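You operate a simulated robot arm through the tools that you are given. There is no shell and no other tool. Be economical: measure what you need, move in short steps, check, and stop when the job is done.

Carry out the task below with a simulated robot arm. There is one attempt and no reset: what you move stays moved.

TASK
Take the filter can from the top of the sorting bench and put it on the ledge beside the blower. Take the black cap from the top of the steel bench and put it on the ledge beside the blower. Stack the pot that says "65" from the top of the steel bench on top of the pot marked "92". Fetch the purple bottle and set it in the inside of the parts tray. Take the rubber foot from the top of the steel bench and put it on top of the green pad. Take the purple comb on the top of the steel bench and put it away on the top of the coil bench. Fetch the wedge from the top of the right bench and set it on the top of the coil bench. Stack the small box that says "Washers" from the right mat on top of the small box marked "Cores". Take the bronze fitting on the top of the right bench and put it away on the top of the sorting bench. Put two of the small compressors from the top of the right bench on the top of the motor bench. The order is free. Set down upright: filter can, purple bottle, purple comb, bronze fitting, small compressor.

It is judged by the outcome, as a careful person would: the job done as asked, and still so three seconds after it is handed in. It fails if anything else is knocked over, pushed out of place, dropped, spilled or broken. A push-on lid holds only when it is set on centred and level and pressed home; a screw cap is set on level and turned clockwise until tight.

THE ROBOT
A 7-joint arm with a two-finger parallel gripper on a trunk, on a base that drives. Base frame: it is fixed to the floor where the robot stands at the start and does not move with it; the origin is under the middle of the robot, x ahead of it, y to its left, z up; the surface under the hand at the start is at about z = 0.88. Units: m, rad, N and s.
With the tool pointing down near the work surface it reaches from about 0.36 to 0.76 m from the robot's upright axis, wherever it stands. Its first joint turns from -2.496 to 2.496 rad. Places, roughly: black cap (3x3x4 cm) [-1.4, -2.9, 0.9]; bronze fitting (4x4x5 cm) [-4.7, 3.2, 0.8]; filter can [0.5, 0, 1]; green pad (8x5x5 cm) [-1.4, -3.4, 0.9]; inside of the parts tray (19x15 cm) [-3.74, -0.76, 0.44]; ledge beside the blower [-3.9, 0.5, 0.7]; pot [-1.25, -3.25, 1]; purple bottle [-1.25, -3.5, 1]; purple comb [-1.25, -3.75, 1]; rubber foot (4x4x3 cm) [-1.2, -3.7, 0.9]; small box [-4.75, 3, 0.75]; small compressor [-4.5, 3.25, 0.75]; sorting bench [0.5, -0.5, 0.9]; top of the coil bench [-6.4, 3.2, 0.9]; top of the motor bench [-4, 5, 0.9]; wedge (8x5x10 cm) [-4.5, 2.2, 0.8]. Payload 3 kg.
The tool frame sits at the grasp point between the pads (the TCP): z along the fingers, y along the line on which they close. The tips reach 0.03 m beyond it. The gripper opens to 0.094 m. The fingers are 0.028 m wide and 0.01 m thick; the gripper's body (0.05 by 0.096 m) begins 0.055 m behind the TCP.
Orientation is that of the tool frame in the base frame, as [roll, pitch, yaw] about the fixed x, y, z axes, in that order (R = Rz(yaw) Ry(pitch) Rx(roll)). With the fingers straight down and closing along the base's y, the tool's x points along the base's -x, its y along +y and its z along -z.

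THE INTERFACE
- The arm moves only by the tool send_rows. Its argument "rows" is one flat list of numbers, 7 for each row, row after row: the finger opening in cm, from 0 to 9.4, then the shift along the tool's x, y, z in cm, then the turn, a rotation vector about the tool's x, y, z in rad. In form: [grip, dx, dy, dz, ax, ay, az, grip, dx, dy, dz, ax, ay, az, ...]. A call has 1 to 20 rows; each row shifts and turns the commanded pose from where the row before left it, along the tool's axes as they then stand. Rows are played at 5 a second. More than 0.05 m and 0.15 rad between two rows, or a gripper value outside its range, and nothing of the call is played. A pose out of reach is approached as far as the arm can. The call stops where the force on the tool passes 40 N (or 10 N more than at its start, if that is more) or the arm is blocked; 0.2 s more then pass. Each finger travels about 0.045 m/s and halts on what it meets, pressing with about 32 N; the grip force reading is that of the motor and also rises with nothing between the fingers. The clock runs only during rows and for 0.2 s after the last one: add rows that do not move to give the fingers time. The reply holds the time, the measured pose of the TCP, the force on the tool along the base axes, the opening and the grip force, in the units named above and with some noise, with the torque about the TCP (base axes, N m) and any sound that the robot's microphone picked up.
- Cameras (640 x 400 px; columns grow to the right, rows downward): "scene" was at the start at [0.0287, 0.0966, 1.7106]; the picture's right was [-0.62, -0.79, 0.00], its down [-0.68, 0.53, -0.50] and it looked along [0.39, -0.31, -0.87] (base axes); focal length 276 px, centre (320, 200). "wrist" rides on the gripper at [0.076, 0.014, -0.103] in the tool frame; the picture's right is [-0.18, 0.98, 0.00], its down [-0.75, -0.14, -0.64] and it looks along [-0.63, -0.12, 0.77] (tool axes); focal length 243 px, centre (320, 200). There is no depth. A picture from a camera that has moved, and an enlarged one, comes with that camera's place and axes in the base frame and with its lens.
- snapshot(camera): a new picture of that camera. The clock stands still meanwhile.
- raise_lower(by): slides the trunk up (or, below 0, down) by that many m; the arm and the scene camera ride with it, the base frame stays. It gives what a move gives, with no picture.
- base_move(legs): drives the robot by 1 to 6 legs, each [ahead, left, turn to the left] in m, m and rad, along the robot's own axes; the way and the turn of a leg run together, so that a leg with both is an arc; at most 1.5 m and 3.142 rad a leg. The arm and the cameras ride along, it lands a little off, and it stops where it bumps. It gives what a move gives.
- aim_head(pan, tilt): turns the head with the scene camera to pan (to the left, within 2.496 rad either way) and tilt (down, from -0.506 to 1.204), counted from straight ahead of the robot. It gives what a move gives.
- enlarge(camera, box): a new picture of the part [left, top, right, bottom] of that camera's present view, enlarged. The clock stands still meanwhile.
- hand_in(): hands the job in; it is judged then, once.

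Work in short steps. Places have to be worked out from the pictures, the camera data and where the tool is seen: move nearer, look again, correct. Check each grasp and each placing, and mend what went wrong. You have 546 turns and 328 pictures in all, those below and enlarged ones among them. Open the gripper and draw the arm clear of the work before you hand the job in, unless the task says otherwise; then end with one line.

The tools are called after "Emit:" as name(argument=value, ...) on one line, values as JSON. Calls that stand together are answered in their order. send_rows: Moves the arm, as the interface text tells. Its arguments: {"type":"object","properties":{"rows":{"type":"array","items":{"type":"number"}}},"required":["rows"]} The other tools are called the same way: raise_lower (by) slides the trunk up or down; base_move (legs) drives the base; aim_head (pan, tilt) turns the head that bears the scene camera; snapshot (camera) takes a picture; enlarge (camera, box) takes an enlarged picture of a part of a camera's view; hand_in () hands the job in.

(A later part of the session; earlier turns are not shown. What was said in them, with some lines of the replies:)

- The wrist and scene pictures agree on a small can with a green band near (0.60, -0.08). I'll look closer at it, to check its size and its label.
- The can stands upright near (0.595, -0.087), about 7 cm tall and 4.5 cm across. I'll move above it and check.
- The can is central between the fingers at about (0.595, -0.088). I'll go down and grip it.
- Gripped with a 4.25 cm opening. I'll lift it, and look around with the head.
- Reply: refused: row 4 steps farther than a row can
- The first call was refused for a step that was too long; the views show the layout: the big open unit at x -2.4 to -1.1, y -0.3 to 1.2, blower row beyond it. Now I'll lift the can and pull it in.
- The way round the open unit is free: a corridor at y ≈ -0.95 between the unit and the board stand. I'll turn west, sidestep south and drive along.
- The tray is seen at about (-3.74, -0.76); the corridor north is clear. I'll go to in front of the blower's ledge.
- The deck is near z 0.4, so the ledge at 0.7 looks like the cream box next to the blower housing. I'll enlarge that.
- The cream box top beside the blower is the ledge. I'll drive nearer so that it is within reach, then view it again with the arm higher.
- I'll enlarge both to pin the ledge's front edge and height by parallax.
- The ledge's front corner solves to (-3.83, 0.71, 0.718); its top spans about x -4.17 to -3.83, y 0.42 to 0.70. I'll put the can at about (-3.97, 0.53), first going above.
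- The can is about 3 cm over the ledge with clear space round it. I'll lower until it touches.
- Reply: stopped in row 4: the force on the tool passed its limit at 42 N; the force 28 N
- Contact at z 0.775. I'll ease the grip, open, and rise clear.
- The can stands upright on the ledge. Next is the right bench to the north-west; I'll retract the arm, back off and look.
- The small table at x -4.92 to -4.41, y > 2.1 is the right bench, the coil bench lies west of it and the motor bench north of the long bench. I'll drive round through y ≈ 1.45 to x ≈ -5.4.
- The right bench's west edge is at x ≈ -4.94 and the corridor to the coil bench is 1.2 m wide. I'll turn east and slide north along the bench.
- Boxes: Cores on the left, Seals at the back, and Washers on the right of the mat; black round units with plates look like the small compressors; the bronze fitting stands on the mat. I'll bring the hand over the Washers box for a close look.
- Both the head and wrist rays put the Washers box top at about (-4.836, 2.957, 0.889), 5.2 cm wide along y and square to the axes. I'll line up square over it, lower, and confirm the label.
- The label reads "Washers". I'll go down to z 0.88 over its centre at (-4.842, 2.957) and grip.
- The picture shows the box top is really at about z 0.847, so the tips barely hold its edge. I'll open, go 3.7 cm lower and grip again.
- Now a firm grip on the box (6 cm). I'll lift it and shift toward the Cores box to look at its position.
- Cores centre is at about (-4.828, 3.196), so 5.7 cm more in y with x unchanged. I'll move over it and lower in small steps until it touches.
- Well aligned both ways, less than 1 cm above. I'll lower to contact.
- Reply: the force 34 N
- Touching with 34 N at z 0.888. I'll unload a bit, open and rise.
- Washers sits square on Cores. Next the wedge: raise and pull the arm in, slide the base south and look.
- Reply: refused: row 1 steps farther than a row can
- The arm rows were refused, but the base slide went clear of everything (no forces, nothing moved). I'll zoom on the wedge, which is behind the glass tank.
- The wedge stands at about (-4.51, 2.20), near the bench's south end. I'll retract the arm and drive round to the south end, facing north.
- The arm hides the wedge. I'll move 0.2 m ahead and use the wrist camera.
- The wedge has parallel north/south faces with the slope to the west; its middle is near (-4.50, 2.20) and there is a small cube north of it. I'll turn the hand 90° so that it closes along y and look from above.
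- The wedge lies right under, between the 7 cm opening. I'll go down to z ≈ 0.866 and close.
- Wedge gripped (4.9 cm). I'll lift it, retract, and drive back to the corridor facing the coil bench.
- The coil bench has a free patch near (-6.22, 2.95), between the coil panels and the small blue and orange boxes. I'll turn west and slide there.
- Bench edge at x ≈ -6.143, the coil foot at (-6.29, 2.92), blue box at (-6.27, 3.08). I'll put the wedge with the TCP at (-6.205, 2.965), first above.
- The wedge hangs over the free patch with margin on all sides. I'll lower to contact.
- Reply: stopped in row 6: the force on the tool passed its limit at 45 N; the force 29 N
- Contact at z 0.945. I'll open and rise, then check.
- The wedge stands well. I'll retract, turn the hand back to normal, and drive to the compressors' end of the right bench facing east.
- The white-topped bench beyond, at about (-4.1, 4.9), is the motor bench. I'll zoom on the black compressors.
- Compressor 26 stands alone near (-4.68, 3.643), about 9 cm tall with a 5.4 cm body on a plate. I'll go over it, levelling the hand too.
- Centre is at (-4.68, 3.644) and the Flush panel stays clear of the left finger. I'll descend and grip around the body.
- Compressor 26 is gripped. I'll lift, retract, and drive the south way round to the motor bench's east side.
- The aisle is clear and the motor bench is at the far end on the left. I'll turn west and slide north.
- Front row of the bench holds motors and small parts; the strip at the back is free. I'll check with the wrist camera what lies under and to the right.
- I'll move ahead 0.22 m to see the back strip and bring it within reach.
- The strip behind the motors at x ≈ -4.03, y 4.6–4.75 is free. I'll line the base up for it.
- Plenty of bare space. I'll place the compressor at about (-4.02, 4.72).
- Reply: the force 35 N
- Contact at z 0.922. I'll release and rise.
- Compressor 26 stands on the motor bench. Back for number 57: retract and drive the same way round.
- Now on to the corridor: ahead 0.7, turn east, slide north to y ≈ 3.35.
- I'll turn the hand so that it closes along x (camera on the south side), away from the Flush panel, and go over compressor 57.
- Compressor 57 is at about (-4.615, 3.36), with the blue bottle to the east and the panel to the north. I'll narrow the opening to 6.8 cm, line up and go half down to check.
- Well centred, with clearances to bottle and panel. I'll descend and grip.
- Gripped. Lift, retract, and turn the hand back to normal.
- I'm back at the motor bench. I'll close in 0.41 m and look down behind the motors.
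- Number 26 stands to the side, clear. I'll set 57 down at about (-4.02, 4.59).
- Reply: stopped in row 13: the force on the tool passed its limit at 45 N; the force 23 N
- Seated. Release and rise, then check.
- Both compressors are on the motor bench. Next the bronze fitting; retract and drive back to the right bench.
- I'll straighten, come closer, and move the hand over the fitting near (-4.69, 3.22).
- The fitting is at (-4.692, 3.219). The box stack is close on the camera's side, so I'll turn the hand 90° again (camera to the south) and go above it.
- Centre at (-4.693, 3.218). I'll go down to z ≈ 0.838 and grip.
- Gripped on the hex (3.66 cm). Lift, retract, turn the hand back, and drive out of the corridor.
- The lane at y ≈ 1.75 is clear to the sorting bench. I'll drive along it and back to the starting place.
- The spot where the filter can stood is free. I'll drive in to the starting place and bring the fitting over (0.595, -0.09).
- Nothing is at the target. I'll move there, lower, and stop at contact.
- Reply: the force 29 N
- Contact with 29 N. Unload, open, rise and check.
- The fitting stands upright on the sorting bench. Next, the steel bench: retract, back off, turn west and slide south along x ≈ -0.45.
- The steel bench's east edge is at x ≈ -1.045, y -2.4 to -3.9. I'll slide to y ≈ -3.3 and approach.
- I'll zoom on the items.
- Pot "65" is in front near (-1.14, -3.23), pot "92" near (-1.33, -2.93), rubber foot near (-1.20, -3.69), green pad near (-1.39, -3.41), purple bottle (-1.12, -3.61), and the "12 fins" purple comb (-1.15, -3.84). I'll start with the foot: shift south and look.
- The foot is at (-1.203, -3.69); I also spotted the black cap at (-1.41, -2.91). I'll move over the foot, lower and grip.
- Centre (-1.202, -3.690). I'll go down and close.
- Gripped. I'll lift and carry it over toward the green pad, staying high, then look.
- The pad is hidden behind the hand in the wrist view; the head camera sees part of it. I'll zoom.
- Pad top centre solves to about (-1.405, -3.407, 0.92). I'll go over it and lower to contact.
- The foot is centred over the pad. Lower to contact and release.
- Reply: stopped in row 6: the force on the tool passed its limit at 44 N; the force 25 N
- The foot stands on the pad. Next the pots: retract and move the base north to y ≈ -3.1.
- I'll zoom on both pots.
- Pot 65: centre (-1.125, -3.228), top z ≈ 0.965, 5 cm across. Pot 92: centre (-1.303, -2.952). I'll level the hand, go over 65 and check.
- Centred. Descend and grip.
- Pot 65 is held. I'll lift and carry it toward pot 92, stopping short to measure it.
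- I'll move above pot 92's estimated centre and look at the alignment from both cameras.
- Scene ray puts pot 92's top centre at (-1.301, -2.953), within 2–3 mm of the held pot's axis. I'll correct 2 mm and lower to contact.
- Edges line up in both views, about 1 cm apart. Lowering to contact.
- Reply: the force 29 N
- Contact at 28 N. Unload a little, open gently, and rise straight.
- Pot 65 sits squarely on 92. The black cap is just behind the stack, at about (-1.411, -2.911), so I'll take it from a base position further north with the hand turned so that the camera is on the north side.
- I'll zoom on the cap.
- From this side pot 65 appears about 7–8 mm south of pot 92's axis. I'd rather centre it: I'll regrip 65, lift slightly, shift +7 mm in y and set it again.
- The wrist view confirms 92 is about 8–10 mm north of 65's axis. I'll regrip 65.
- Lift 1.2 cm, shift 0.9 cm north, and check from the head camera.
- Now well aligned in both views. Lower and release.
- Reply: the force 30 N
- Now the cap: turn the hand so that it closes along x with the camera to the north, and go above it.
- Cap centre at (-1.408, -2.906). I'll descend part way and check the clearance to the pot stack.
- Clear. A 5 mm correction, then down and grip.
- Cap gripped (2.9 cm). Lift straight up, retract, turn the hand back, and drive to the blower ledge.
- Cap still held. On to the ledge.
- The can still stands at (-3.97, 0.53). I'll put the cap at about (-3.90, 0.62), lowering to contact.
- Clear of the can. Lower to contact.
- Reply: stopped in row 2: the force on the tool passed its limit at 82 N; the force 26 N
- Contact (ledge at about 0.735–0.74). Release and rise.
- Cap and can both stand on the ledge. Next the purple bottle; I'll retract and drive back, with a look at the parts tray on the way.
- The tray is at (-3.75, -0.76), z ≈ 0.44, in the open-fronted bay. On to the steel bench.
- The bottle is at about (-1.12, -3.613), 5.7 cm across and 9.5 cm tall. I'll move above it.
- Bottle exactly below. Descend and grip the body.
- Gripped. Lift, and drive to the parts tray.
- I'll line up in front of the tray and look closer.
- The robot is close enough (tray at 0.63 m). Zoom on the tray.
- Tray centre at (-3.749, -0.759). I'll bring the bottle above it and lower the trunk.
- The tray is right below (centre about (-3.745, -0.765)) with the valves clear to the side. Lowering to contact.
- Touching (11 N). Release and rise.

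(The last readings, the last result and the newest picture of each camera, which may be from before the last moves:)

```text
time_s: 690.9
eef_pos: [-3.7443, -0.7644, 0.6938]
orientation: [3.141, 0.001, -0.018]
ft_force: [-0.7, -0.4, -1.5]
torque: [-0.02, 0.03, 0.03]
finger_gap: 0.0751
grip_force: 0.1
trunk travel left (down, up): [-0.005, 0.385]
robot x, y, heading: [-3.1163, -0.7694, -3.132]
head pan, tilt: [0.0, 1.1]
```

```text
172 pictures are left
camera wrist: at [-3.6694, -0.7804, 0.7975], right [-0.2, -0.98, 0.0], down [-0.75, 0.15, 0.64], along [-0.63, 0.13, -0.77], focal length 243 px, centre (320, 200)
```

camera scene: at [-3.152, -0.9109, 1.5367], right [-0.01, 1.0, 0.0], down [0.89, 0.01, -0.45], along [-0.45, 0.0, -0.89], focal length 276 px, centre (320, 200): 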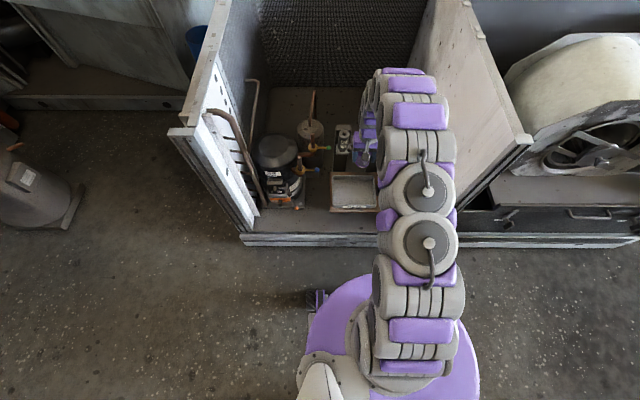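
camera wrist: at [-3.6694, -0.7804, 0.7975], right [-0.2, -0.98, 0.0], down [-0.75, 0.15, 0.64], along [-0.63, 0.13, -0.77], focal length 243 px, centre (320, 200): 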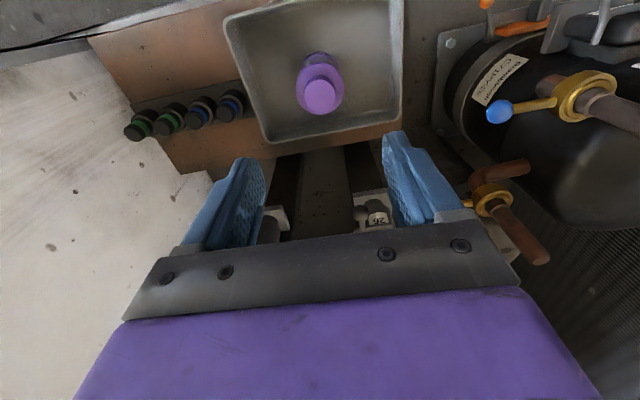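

The bottle stands in the tray. Last item: the comb. Raise arm and trunk, and drive to the steel bench's south end.

Emit:
raise_lower(by=0.17)

Emit:
send_rows(rows=[7.5, 0, 0, -4.5, 0, 0, 0, 7.5, 0, 0, -4.5, 0, 0, 0, 7.5, 0, 0, -4.5, 0, 0, 0, 7.5, 0, 0, -4.5, 0, 0, 0, 7.5, 0, 0, -4.5, 0, 0, 0, 7.5, 0, 0, -3, 0, 0, 0, 7.5, 4.5, 0, 0, 0, 0, 0, 7.5, 4.5, 0, 0, 0, 0, 0, 7.5, 4.5, 0, 0, 0, 0, 0, 7.5, 4.5, 0, 0, 0, 0, 0, 7.5, 3, 0, 0, 0, 0, 0])

Emit:
base_move(legs=[[-0.4, 0.17, 0], [-1.2, 0, 0], [-1.07, 0, 0], [0, 1.3, 0], [0, 1.3, 0], [0.2, 0, 0]])

Emit:
snapshot(camera="scene")

Emit:
snapshot(camera="wrist")

```text
time_s: 692.8
eef_pos: [-3.7451, -0.7644, 0.8647]
orientation: [-3.141, 0.001, -0.016]
ft_force: [-0.2, 0.2, -0.4]
torque: [-0.03, 0.01, -0.04]
finger_gap: 0.075
grip_force: 0.1
trunk travel left (down, up): [-0.175, 0.215]
robot x, y, heading: [-3.1158, -0.7724, -3.136]
head pan, tilt: [0.0, 1.1]
```

```text
time_s: 695.2
eef_pos: [-3.535, -0.7671, 1.1186]
orientation: [-3.141, 0.003, -0.015]
ft_force: [-0.5, 0.1, 0.1]
torque: [0.01, 0.02, 0.05]
finger_gap: 0.0751
grip_force: 0.2
trunk travel left (down, up): [-0.175, 0.215]
robot x, y, heading: [-3.1182, -0.7719, -3.132]
head pan, tilt: [0.0, 1.1]
```

```text
time_s: 722.1
eef_pos: [-1.0409, -3.4964, 1.1166]
orientation: [3.139, 0.003, -0.047]
ft_force: [-1.2, 0.4, 0.2]
torque: [0.01, -0.02, 0.01]
finger_gap: 0.075
grip_force: 0.1
trunk travel left (down, up): [-0.175, 0.215]
robot x, y, heading: [-0.6199, -3.516, 3.12]
head pan, tilt: [0.0, 1.1]
```

```text
171 pictures are left
camera scene: at [-0.6597, -3.6541, 1.7065], right [0.02, 1.0, 0.0], down [0.89, -0.02, -0.45], along [-0.45, 0.01, -0.89], focal length 276 px, centre (320, 200)
```

scene: 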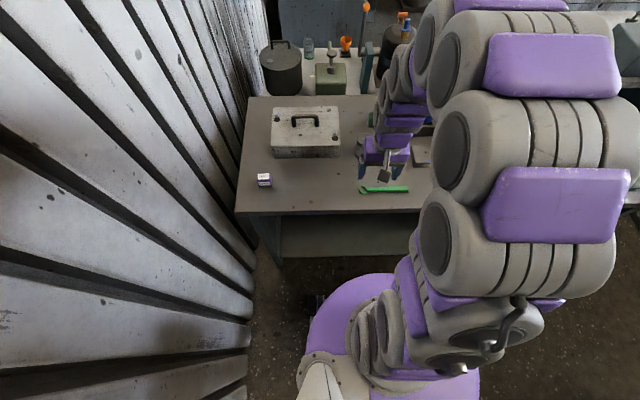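

```text
170 pictures are left
camera wrist: at [-0.9652, -3.5152, 1.2202], right [-0.23, -0.97, 0.0], down [-0.75, 0.18, 0.64], along [-0.63, 0.15, -0.77], focal length 243 px, centre (320, 200)
```

wrist: 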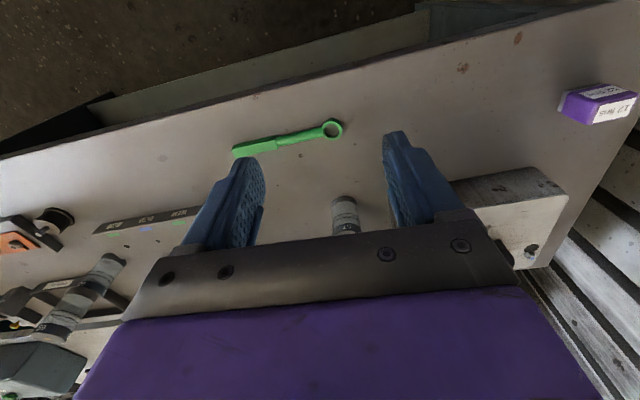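

The comb stands near (-1.145, -3.835), close to the wall. I'll square the hand and go above it.

Emit:
send_rows(rows=[7, 0, 0, 0, 0, 0, -0.047, 7, -1.5, 4.5, 0, 0, 0, 0, 7, -1.5, 4.5, 0, 0, 0, 0, 7, -1.5, 4.5, 0, 0, 0, 0, 7, -1.5, 4.5, 0, 0, 0, 0, 7, -1.5, 4.5, 0, 0, 0, 0, 7, -1.5, 4.5, 0, 0, 0, 0, 7, -1.4, 4.4, 0, 0, 0, 0, 7, 0, 2.5, 3, 0, 0, 0, 7, 0, 0, 0, 0, 0, 0])

Emit:
snapshot(camera="wrist")

Emit:
enlarge(camera="scene", box=[220, 120, 360, 220])

```text
time_s: 724.3
eef_pos: [-1.1402, -3.8383, 1.0898]
orientation: [3.141, 0.004, -0.002]
ft_force: [0.2, 0.8, 0.2]
torque: [0.02, -0.02, 0.0]
finger_gap: 0.0699
grip_force: 0.2
trunk travel left (down, up): [-0.175, 0.215]
robot x, y, heading: [-0.6216, -3.5119, 3.113]
head pan, tilt: [0.0, 1.1]
```

```text
169 pictures are left
camera wrist: at [-1.0648, -3.8534, 1.1925], right [-0.18, -0.98, 0.0], down [-0.75, 0.14, 0.64], along [-0.63, 0.12, -0.76], focal length 243 px, centre (320, 200)
```

wrist: 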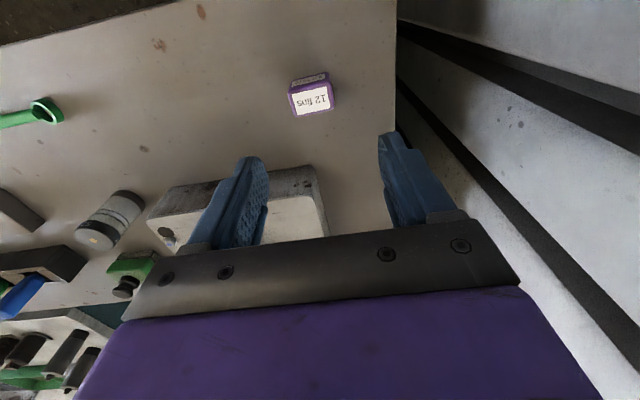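

```text
4.00 times, centred on (290, 170) of scene
camera zoom: at [-0.6587, -3.6571, 1.7063], right [0.02, 1.0, 0.0], down [0.89, -0.02, -0.45], along [-0.45, 0.01, -0.89], focal length 1104 px, centre (440, 320)
```

zoom: 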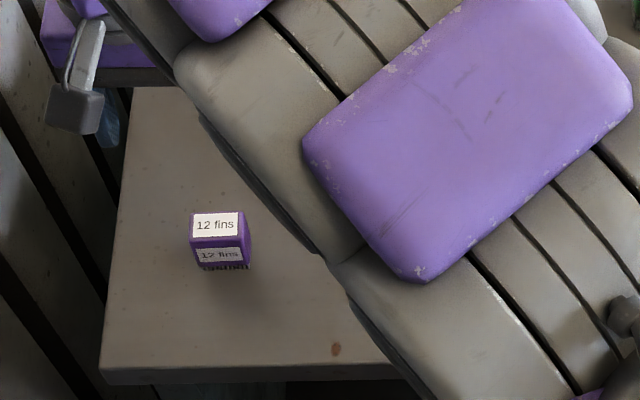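

Comb centre about (-1.143, -3.831), top z 0.93, 4 cm wide in y. Descend and grip.

Emit:
send_rows(rows=[6.5, -0.3, -0.8, 4.5, 0, 0, 0, 6.5, 0, 0, 4.5, 0, 0, 0, 6.5, 0, 0, 4.5, 0, 0, 0, 6.5, 0, 0, 3.6, 0, 0, 0, 6.5, 0, 0, 0, 0, 0, 0, 2.5, 0, 0, 0, 0, 0, 0, 2.5, 0, 0, 0, 0, 0, 0, 2.5, 0, 0, 0, 0, 0, 0])

Emit:
snapshot(camera="wrist")

```text
time_s: 726.1
eef_pos: [-1.1458, -3.828, 0.9173]
orientation: [-3.141, 0.003, -0.001]
ft_force: [0.1, 0.0, 1.7]
torque: [-0.01, 0.06, 0.02]
finger_gap: 0.0496
grip_force: 32.2
trunk travel left (down, up): [-0.175, 0.215]
robot x, y, heading: [-0.6192, -3.5185, 3.117]
head pan, tilt: [0.0, 1.1]
```

```text
167 pictures are left
camera wrist: at [-1.0692, -3.8434, 1.0198], right [-0.18, -0.98, 0.0], down [-0.75, 0.14, 0.64], along [-0.63, 0.12, -0.76], focal length 243 px, centre (320, 200)
```

wrist: 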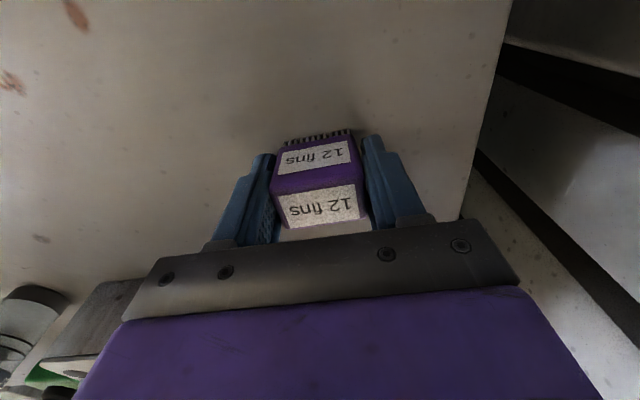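

Comb gripped (5 cm). Lift, retract and drive north to the coil bench.

Emit:
send_rows(rows=[2.5, 0, 0, -4.5, 0, 0, 0, 2.5, 0, 0, -4.5, 0, 0, 0, 2.5, 0, 0, -4.5, 0, 0, 0, 2.5, 0, 0, -4.5, 0, 0, 0, 2.5, 0, 0, -2.5, 0, 0, 0, 2.5, 1.5, -4.5, 0, 0, 0, 0, 2.5, 1.5, -4.5, 0, 0, 0, 0, 2.5, 1.5, -4.5, 0, 0, 0, 0, 2.5, 1.5, -4.5, 0, 0, 0, 0, 2.5, 1.5, -4.5, 0, 0, 0, 0, 2.5, 1.5, -4.5, 0, 0, 0, 0])

Emit:
base_move(legs=[[-0.22, 0, 0.024], [0, -1.3, 0], [0, -1.27, 0], [1.2, 0, 0], [1.1, 0, 0]])

Emit:
snapshot(camera="wrist")

```text
time_s: 728.5
eef_pos: [-1.0533, -3.5536, 1.121]
orientation: [3.142, 0.003, 0.001]
ft_force: [0.9, -0.1, -0.9]
torque: [-0.03, 0.03, 0.02]
finger_gap: 0.0498
grip_force: 32.3
trunk travel left (down, up): [-0.175, 0.215]
robot x, y, heading: [-0.6208, -3.5148, 3.116]
head pan, tilt: [0.0, 1.1]
```

```text
time_s: 753.5
eef_pos: [-3.1571, -0.8891, 1.1203]
orientation: [3.141, 0.002, -0.022]
ft_force: [0.2, 0.4, -1.3]
torque: [0.01, -0.03, -0.01]
finger_gap: 0.0498
grip_force: 31.5
trunk travel left (down, up): [-0.175, 0.215]
robot x, y, heading: [-2.7203, -0.8509, 3.093]
head pan, tilt: [0.0, 1.1]
```

```text
166 pictures are left
camera wrist: at [-3.0831, -0.9059, 1.2234], right [-0.21, -0.98, 0.0], down [-0.75, 0.16, 0.64], along [-0.63, 0.13, -0.77], focal length 243 px, centre (320, 200)
```

wrist: 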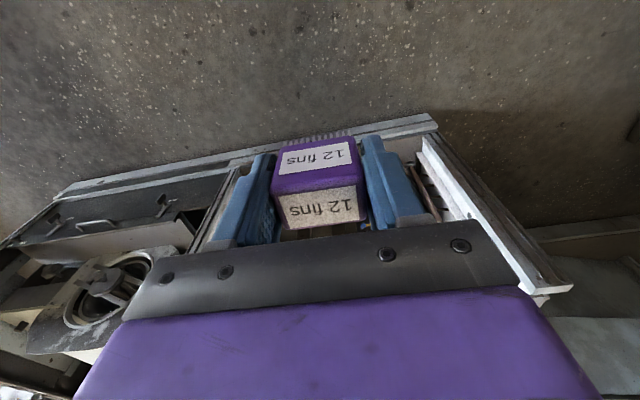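

Held well. Continue round to the corridor in front of the coil bench.

Emit:
base_move(legs=[[0, 0, 0.048], [0, -1.15, 0], [0, -1.15, 0], [1.4, 0, 0], [1.4, 0, 0]])

Emit:
base_move(legs=[[0, -1.0, 0]])

Emit:
aim_head(pan=0.0, tilt=0.8)

Emit:
snapshot(camera="scene")

```text
time_s: 778.8
eef_pos: [-6.0157, 1.4743, 1.1213]
orientation: [-3.141, 0.004, -0.024]
ft_force: [-0.6, 0.4, -1.3]
torque: [0.03, 0.02, 0.01]
finger_gap: 0.0496
grip_force: 32.4
trunk travel left (down, up): [-0.175, 0.215]
robot x, y, heading: [-5.58, 1.506, 3.092]
head pan, tilt: [0.0, 1.1]
```

```text
time_s: 784.0
eef_pos: [-5.9598, 2.4777, 1.1213]
orientation: [-3.138, 0.004, -0.043]
ft_force: [0.2, 0.1, -1.8]
torque: [0.03, 0.03, 0.02]
finger_gap: 0.0499
grip_force: 31.6
trunk travel left (down, up): [-0.175, 0.215]
robot x, y, heading: [-5.5246, 2.506, 3.077]
head pan, tilt: [0.0, 1.1]
```

```text
time_s: 784.8
eef_pos: [-5.9582, 2.4814, 1.1222]
orientation: [-3.141, 0.005, -0.044]
ft_force: [0.0, -0.4, -1.3]
torque: [0.03, -0.01, -0.01]
finger_gap: 0.0498
grip_force: 31.7
trunk travel left (down, up): [-0.175, 0.215]
robot x, y, heading: [-5.5261, 2.5045, 3.075]
head pan, tilt: [0.0, 0.799]
```

```text
165 pictures are left
camera scene: at [-5.5862, 2.368, 1.7282], right [0.07, 1.0, 0.0], down [0.72, -0.05, -0.7], along [-0.69, 0.05, -0.72], focal length 276 px, centre (320, 200)
```

scene: 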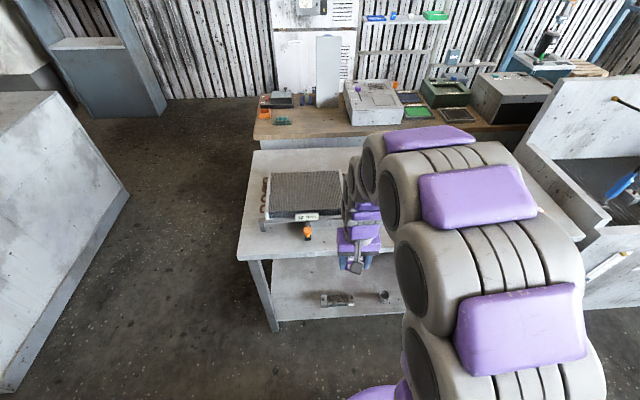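

There's free room on the front corner of the coil bench around (-6.21, 2.24), left of the orange handle. I'll line up and look from the wrist.

Emit:
base_move(legs=[[0, 0, 0.06], [0.07, 0.22, 0]])

Emit:
send_rows(rows=[2.5, -4, 0, 0, 0, 0, 0, 2.5, -4, 0, 0, 0, 0, 0, 2.5, -3, 0, 0, 0, 0, 0, 2.5, 0, 0, 0, 0, 0, 0])

Emit:
snapshot(camera="wrist")

Emit:
snapshot(camera="scene")

```text
time_s: 786.9
eef_pos: [-6.0265, 2.2431, 1.1226]
orientation: [3.137, 0.006, 0.02]
ft_force: [0.5, 0.2, -0.3]
torque: [-0.02, -0.03, 0.01]
finger_gap: 0.0497
grip_force: 31.4
trunk travel left (down, up): [-0.175, 0.215]
robot x, y, heading: [-5.5939, 2.286, 3.139]
head pan, tilt: [0.0, 0.799]
```

```text
time_s: 787.9
eef_pos: [-6.1355, 2.24, 1.1251]
orientation: [3.138, 0.006, 0.02]
ft_force: [-0.7, 0.2, -0.3]
torque: [0.03, 0.0, -0.03]
finger_gap: 0.0495
grip_force: 31.8
trunk travel left (down, up): [-0.175, 0.215]
robot x, y, heading: [-5.5949, 2.2882, 3.142]
head pan, tilt: [0.0, 0.799]
```

```text
164 pictures are left
camera wrist: at [-6.0603, 2.2271, 1.2268], right [-0.16, -0.99, 0.01], down [-0.75, 0.13, 0.65], along [-0.64, 0.1, -0.76], focal length 243 px, centre (320, 200)
```

wrist: 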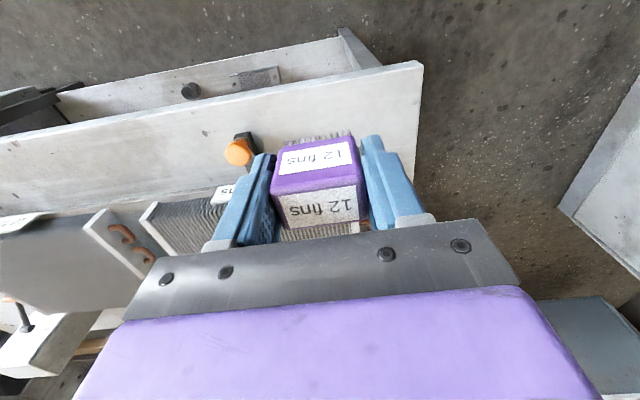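

```text
163 pictures are left
camera scene: at [-5.6485, 2.1529, 1.7287], right [0.0, 1.0, 0.0], down [0.72, 0.0, -0.7], along [-0.7, 0.0, -0.72], focal length 276 px, centre (320, 200)
```

scene: 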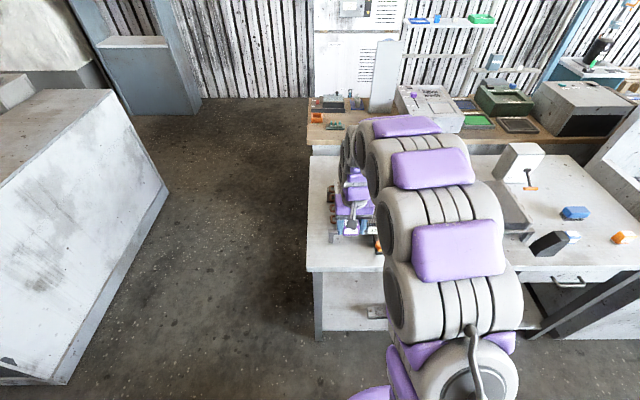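

Bench corner at (-6.147, 2.107), orange knob at (-6.21, 2.367). I'll set the comb at (-6.205, 2.22).

Emit:
send_rows(rows=[2.5, -3.5, 1, 0, 0, 0, 0, 2.5, -3.5, 1, 0, 0, 0, 0, 2.5, 0, 0, 4.5, 0, 0, 0, 2.5, 0, 0, 4.5, 0, 0, 0, 2.5, 0, 0, 4.5, 0, 0, 0, 2.5, 0, 0, 4, 0, 0, 0, 2.5, 0, 0, 0, 0, 0, 0])

Emit:
snapshot(camera="wrist")

```text
time_s: 789.5
eef_pos: [-6.204, 2.2166, 0.9484]
orientation: [3.138, 0.006, 0.02]
ft_force: [0.6, 0.1, -1.5]
torque: [0.02, -0.04, -0.01]
finger_gap: 0.0498
grip_force: 32.2
trunk travel left (down, up): [-0.175, 0.215]
robot x, y, heading: [-5.5945, 2.2887, 3.141]
head pan, tilt: [0.0, 0.799]
```

```text
162 pictures are left
camera wrist: at [-6.1284, 2.203, 1.0507], right [-0.16, -0.99, 0.0], down [-0.75, 0.13, 0.65], along [-0.64, 0.1, -0.76], focal length 243 px, centre (320, 200)
```

wrist: 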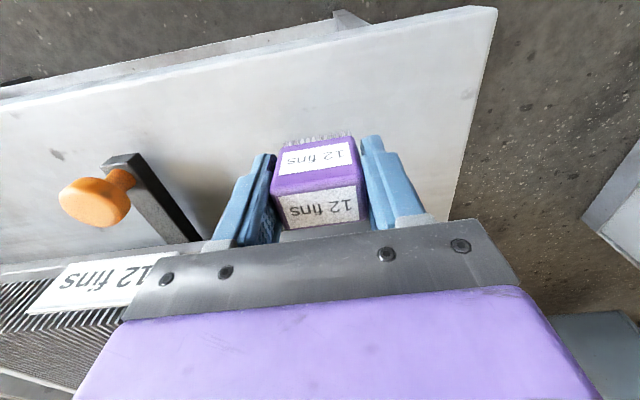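

Clear of the coil and knob. Lower to contact.

Emit:
send_rows(rows=[2.5, 0, 0, 1.2, 0, 0, 0, 2.5, 0, 0, 0.6, 0, 0, 0, 2.5, 0, 0, 0.4, 0, 0, 0, 2.5, 0, 0, 0.3, 0, 0, 0, 2.5, 0, 0, 0.3, 0, 0, 0, 2.5, 0, 0, 0.3, 0, 0, 0, 2.5, 0, 0, 0.3, 0, 0, 0, 2.5, 0, 0, 0.3, 0, 0, 0])

```text
time_s: 791.3
eef_pos: [-6.2064, 2.2169, 0.9149]
orientation: [3.137, 0.013, 0.02]
ft_force: [0.0, -0.7, 33.9]
torque: [0.09, -0.01, 0.0]
finger_gap: 0.0496
grip_force: 32.7
trunk travel left (down, up): [-0.175, 0.215]
robot x, y, heading: [-5.5958, 2.291, 3.134]
head pan, tilt: [0.0, 0.799]
```

Contact. Unload, open and rise, then check.

Emit:
send_rows(rows=[2.5, 0, 0, -0.3, 0, 0, 0, 4.9, 0, 0, 0, 0, 0, 0, 5.4, 0, 0, 0, 0, 0, 0, 6.2, 0, 0, 0, 0, 0, 0, 6.8, 0, 0, 0, 0, 0, 0, 6.8, 0, 0, -3, 0, 0, 0, 6.8, 0, 0, -4.5, 0, 0, 0, 6.8, 0, 0, -4.5, 0, 0, 0, 6.8, 0, 0, -4.5, 0, 0, 0, 6.8, 0, 0, -3, 0, 0, 0, 6.8, 4, 0, 0, 0, 0, 0])

Emit:
snapshot(camera="wrist")

```text
time_s: 793.7
eef_pos: [-6.1657, 2.219, 1.1095]
orientation: [3.138, 0.007, 0.021]
ft_force: [0.0, -0.3, -0.1]
torque: [0.0, -0.01, 0.01]
finger_gap: 0.0681
grip_force: 0.1
trunk travel left (down, up): [-0.175, 0.215]
robot x, y, heading: [-5.5958, 2.2851, 3.136]
head pan, tilt: [0.0, 0.799]
```

```text
161 pictures are left
camera wrist: at [-6.0898, 2.2047, 1.2112], right [-0.16, -0.99, 0.0], down [-0.75, 0.13, 0.65], along [-0.64, 0.1, -0.76], focal length 243 px, centre (320, 200)
```

wrist: 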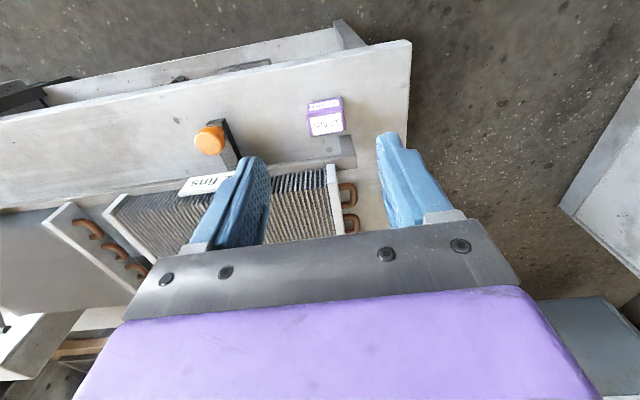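

The comb stands upright on the coil bench. I'll draw the arm clear, and take a last look at the coil bench.

Emit:
send_rows(rows=[6.8, 4.5, 0, 0, 0, 0, 0, 6.8, 4.5, 0, 0, 0, 0, 0, 6.8, 4, 0, 0, 0, 0, 0])

Emit:
base_move(legs=[[-0.1, 0.3, 0]])

Emit:
aim_head(pan=-0.5, tilt=0.7)

Emit:
snapshot(camera="scene")

Emit:
aim_head(pan=-2.3, tilt=0.6)

Emit:
snapshot(camera="scene")

```text
time_s: 794.5
eef_pos: [-6.0351, 2.2199, 1.1102]
orientation: [3.138, 0.008, 0.02]
ft_force: [0.2, -1.3, -0.9]
torque: [-0.01, 0.03, 0.0]
finger_gap: 0.0681
grip_force: 0.0
trunk travel left (down, up): [-0.175, 0.215]
robot x, y, heading: [-5.599, 2.2907, 3.134]
head pan, tilt: [0.0, 0.799]
```

```text
time_s: 796.7
eef_pos: [-5.9362, 1.9276, 1.1095]
orientation: [3.129, 0.007, 0.022]
ft_force: [0.0, 0.9, 0.3]
torque: [-0.05, 0.0, -0.01]
finger_gap: 0.0681
grip_force: 0.0
trunk travel left (down, up): [-0.175, 0.215]
robot x, y, heading: [-5.4967, 1.9858, -3.136]
head pan, tilt: [0.0, 0.799]
```

```text
time_s: 797.6
eef_pos: [-5.9358, 1.9115, 1.1094]
orientation: [-3.14, 0.009, 0.022]
ft_force: [0.6, -0.9, 0.0]
torque: [-0.01, 0.0, 0.03]
finger_gap: 0.068
grip_force: 0.0
trunk travel left (down, up): [-0.175, 0.215]
robot x, y, heading: [-5.4965, 1.9876, -3.138]
head pan, tilt: [-0.499, 0.7]
```

```text
160 pictures are left
camera scene: at [-5.5415, 1.8903, 1.7369], right [0.48, 0.88, 0.0], down [0.57, -0.31, -0.76], along [-0.67, 0.36, -0.65], focal length 276 px, centre (320, 200)
```

scene: 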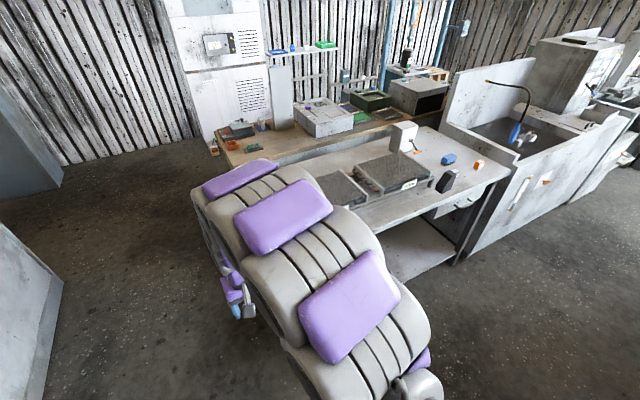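

```text
time_s: 799.4
eef_pos: [-5.9361, 1.9078, 1.1093]
orientation: [-3.139, 0.006, 0.025]
ft_force: [0.9, -0.7, 0.3]
torque: [0.0, 0.01, -0.04]
finger_gap: 0.0679
grip_force: 0.1
trunk travel left (down, up): [-0.175, 0.215]
robot x, y, heading: [-5.4962, 1.9859, -3.142]
head pan, tilt: [-2.3, 0.6]
```

```text
159 pictures are left
camera scene: at [-5.4078, 1.9045, 1.7453], right [0.75, -0.67, 0.0], down [-0.37, -0.42, -0.83], along [0.55, 0.62, -0.56], focal length 276 px, centre (320, 200)
```

scene: 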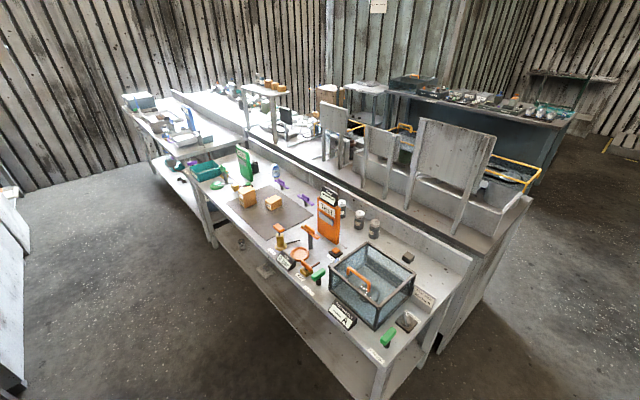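

Everything stands in place, the gripper is open and the arm is clear. Handing in.

Emit:
hand_in()

```text
The job is handed in.
```

All ten tasks are done and handed in: each item was placed as asked, and I saw nothing knocked over or pushed out of place.
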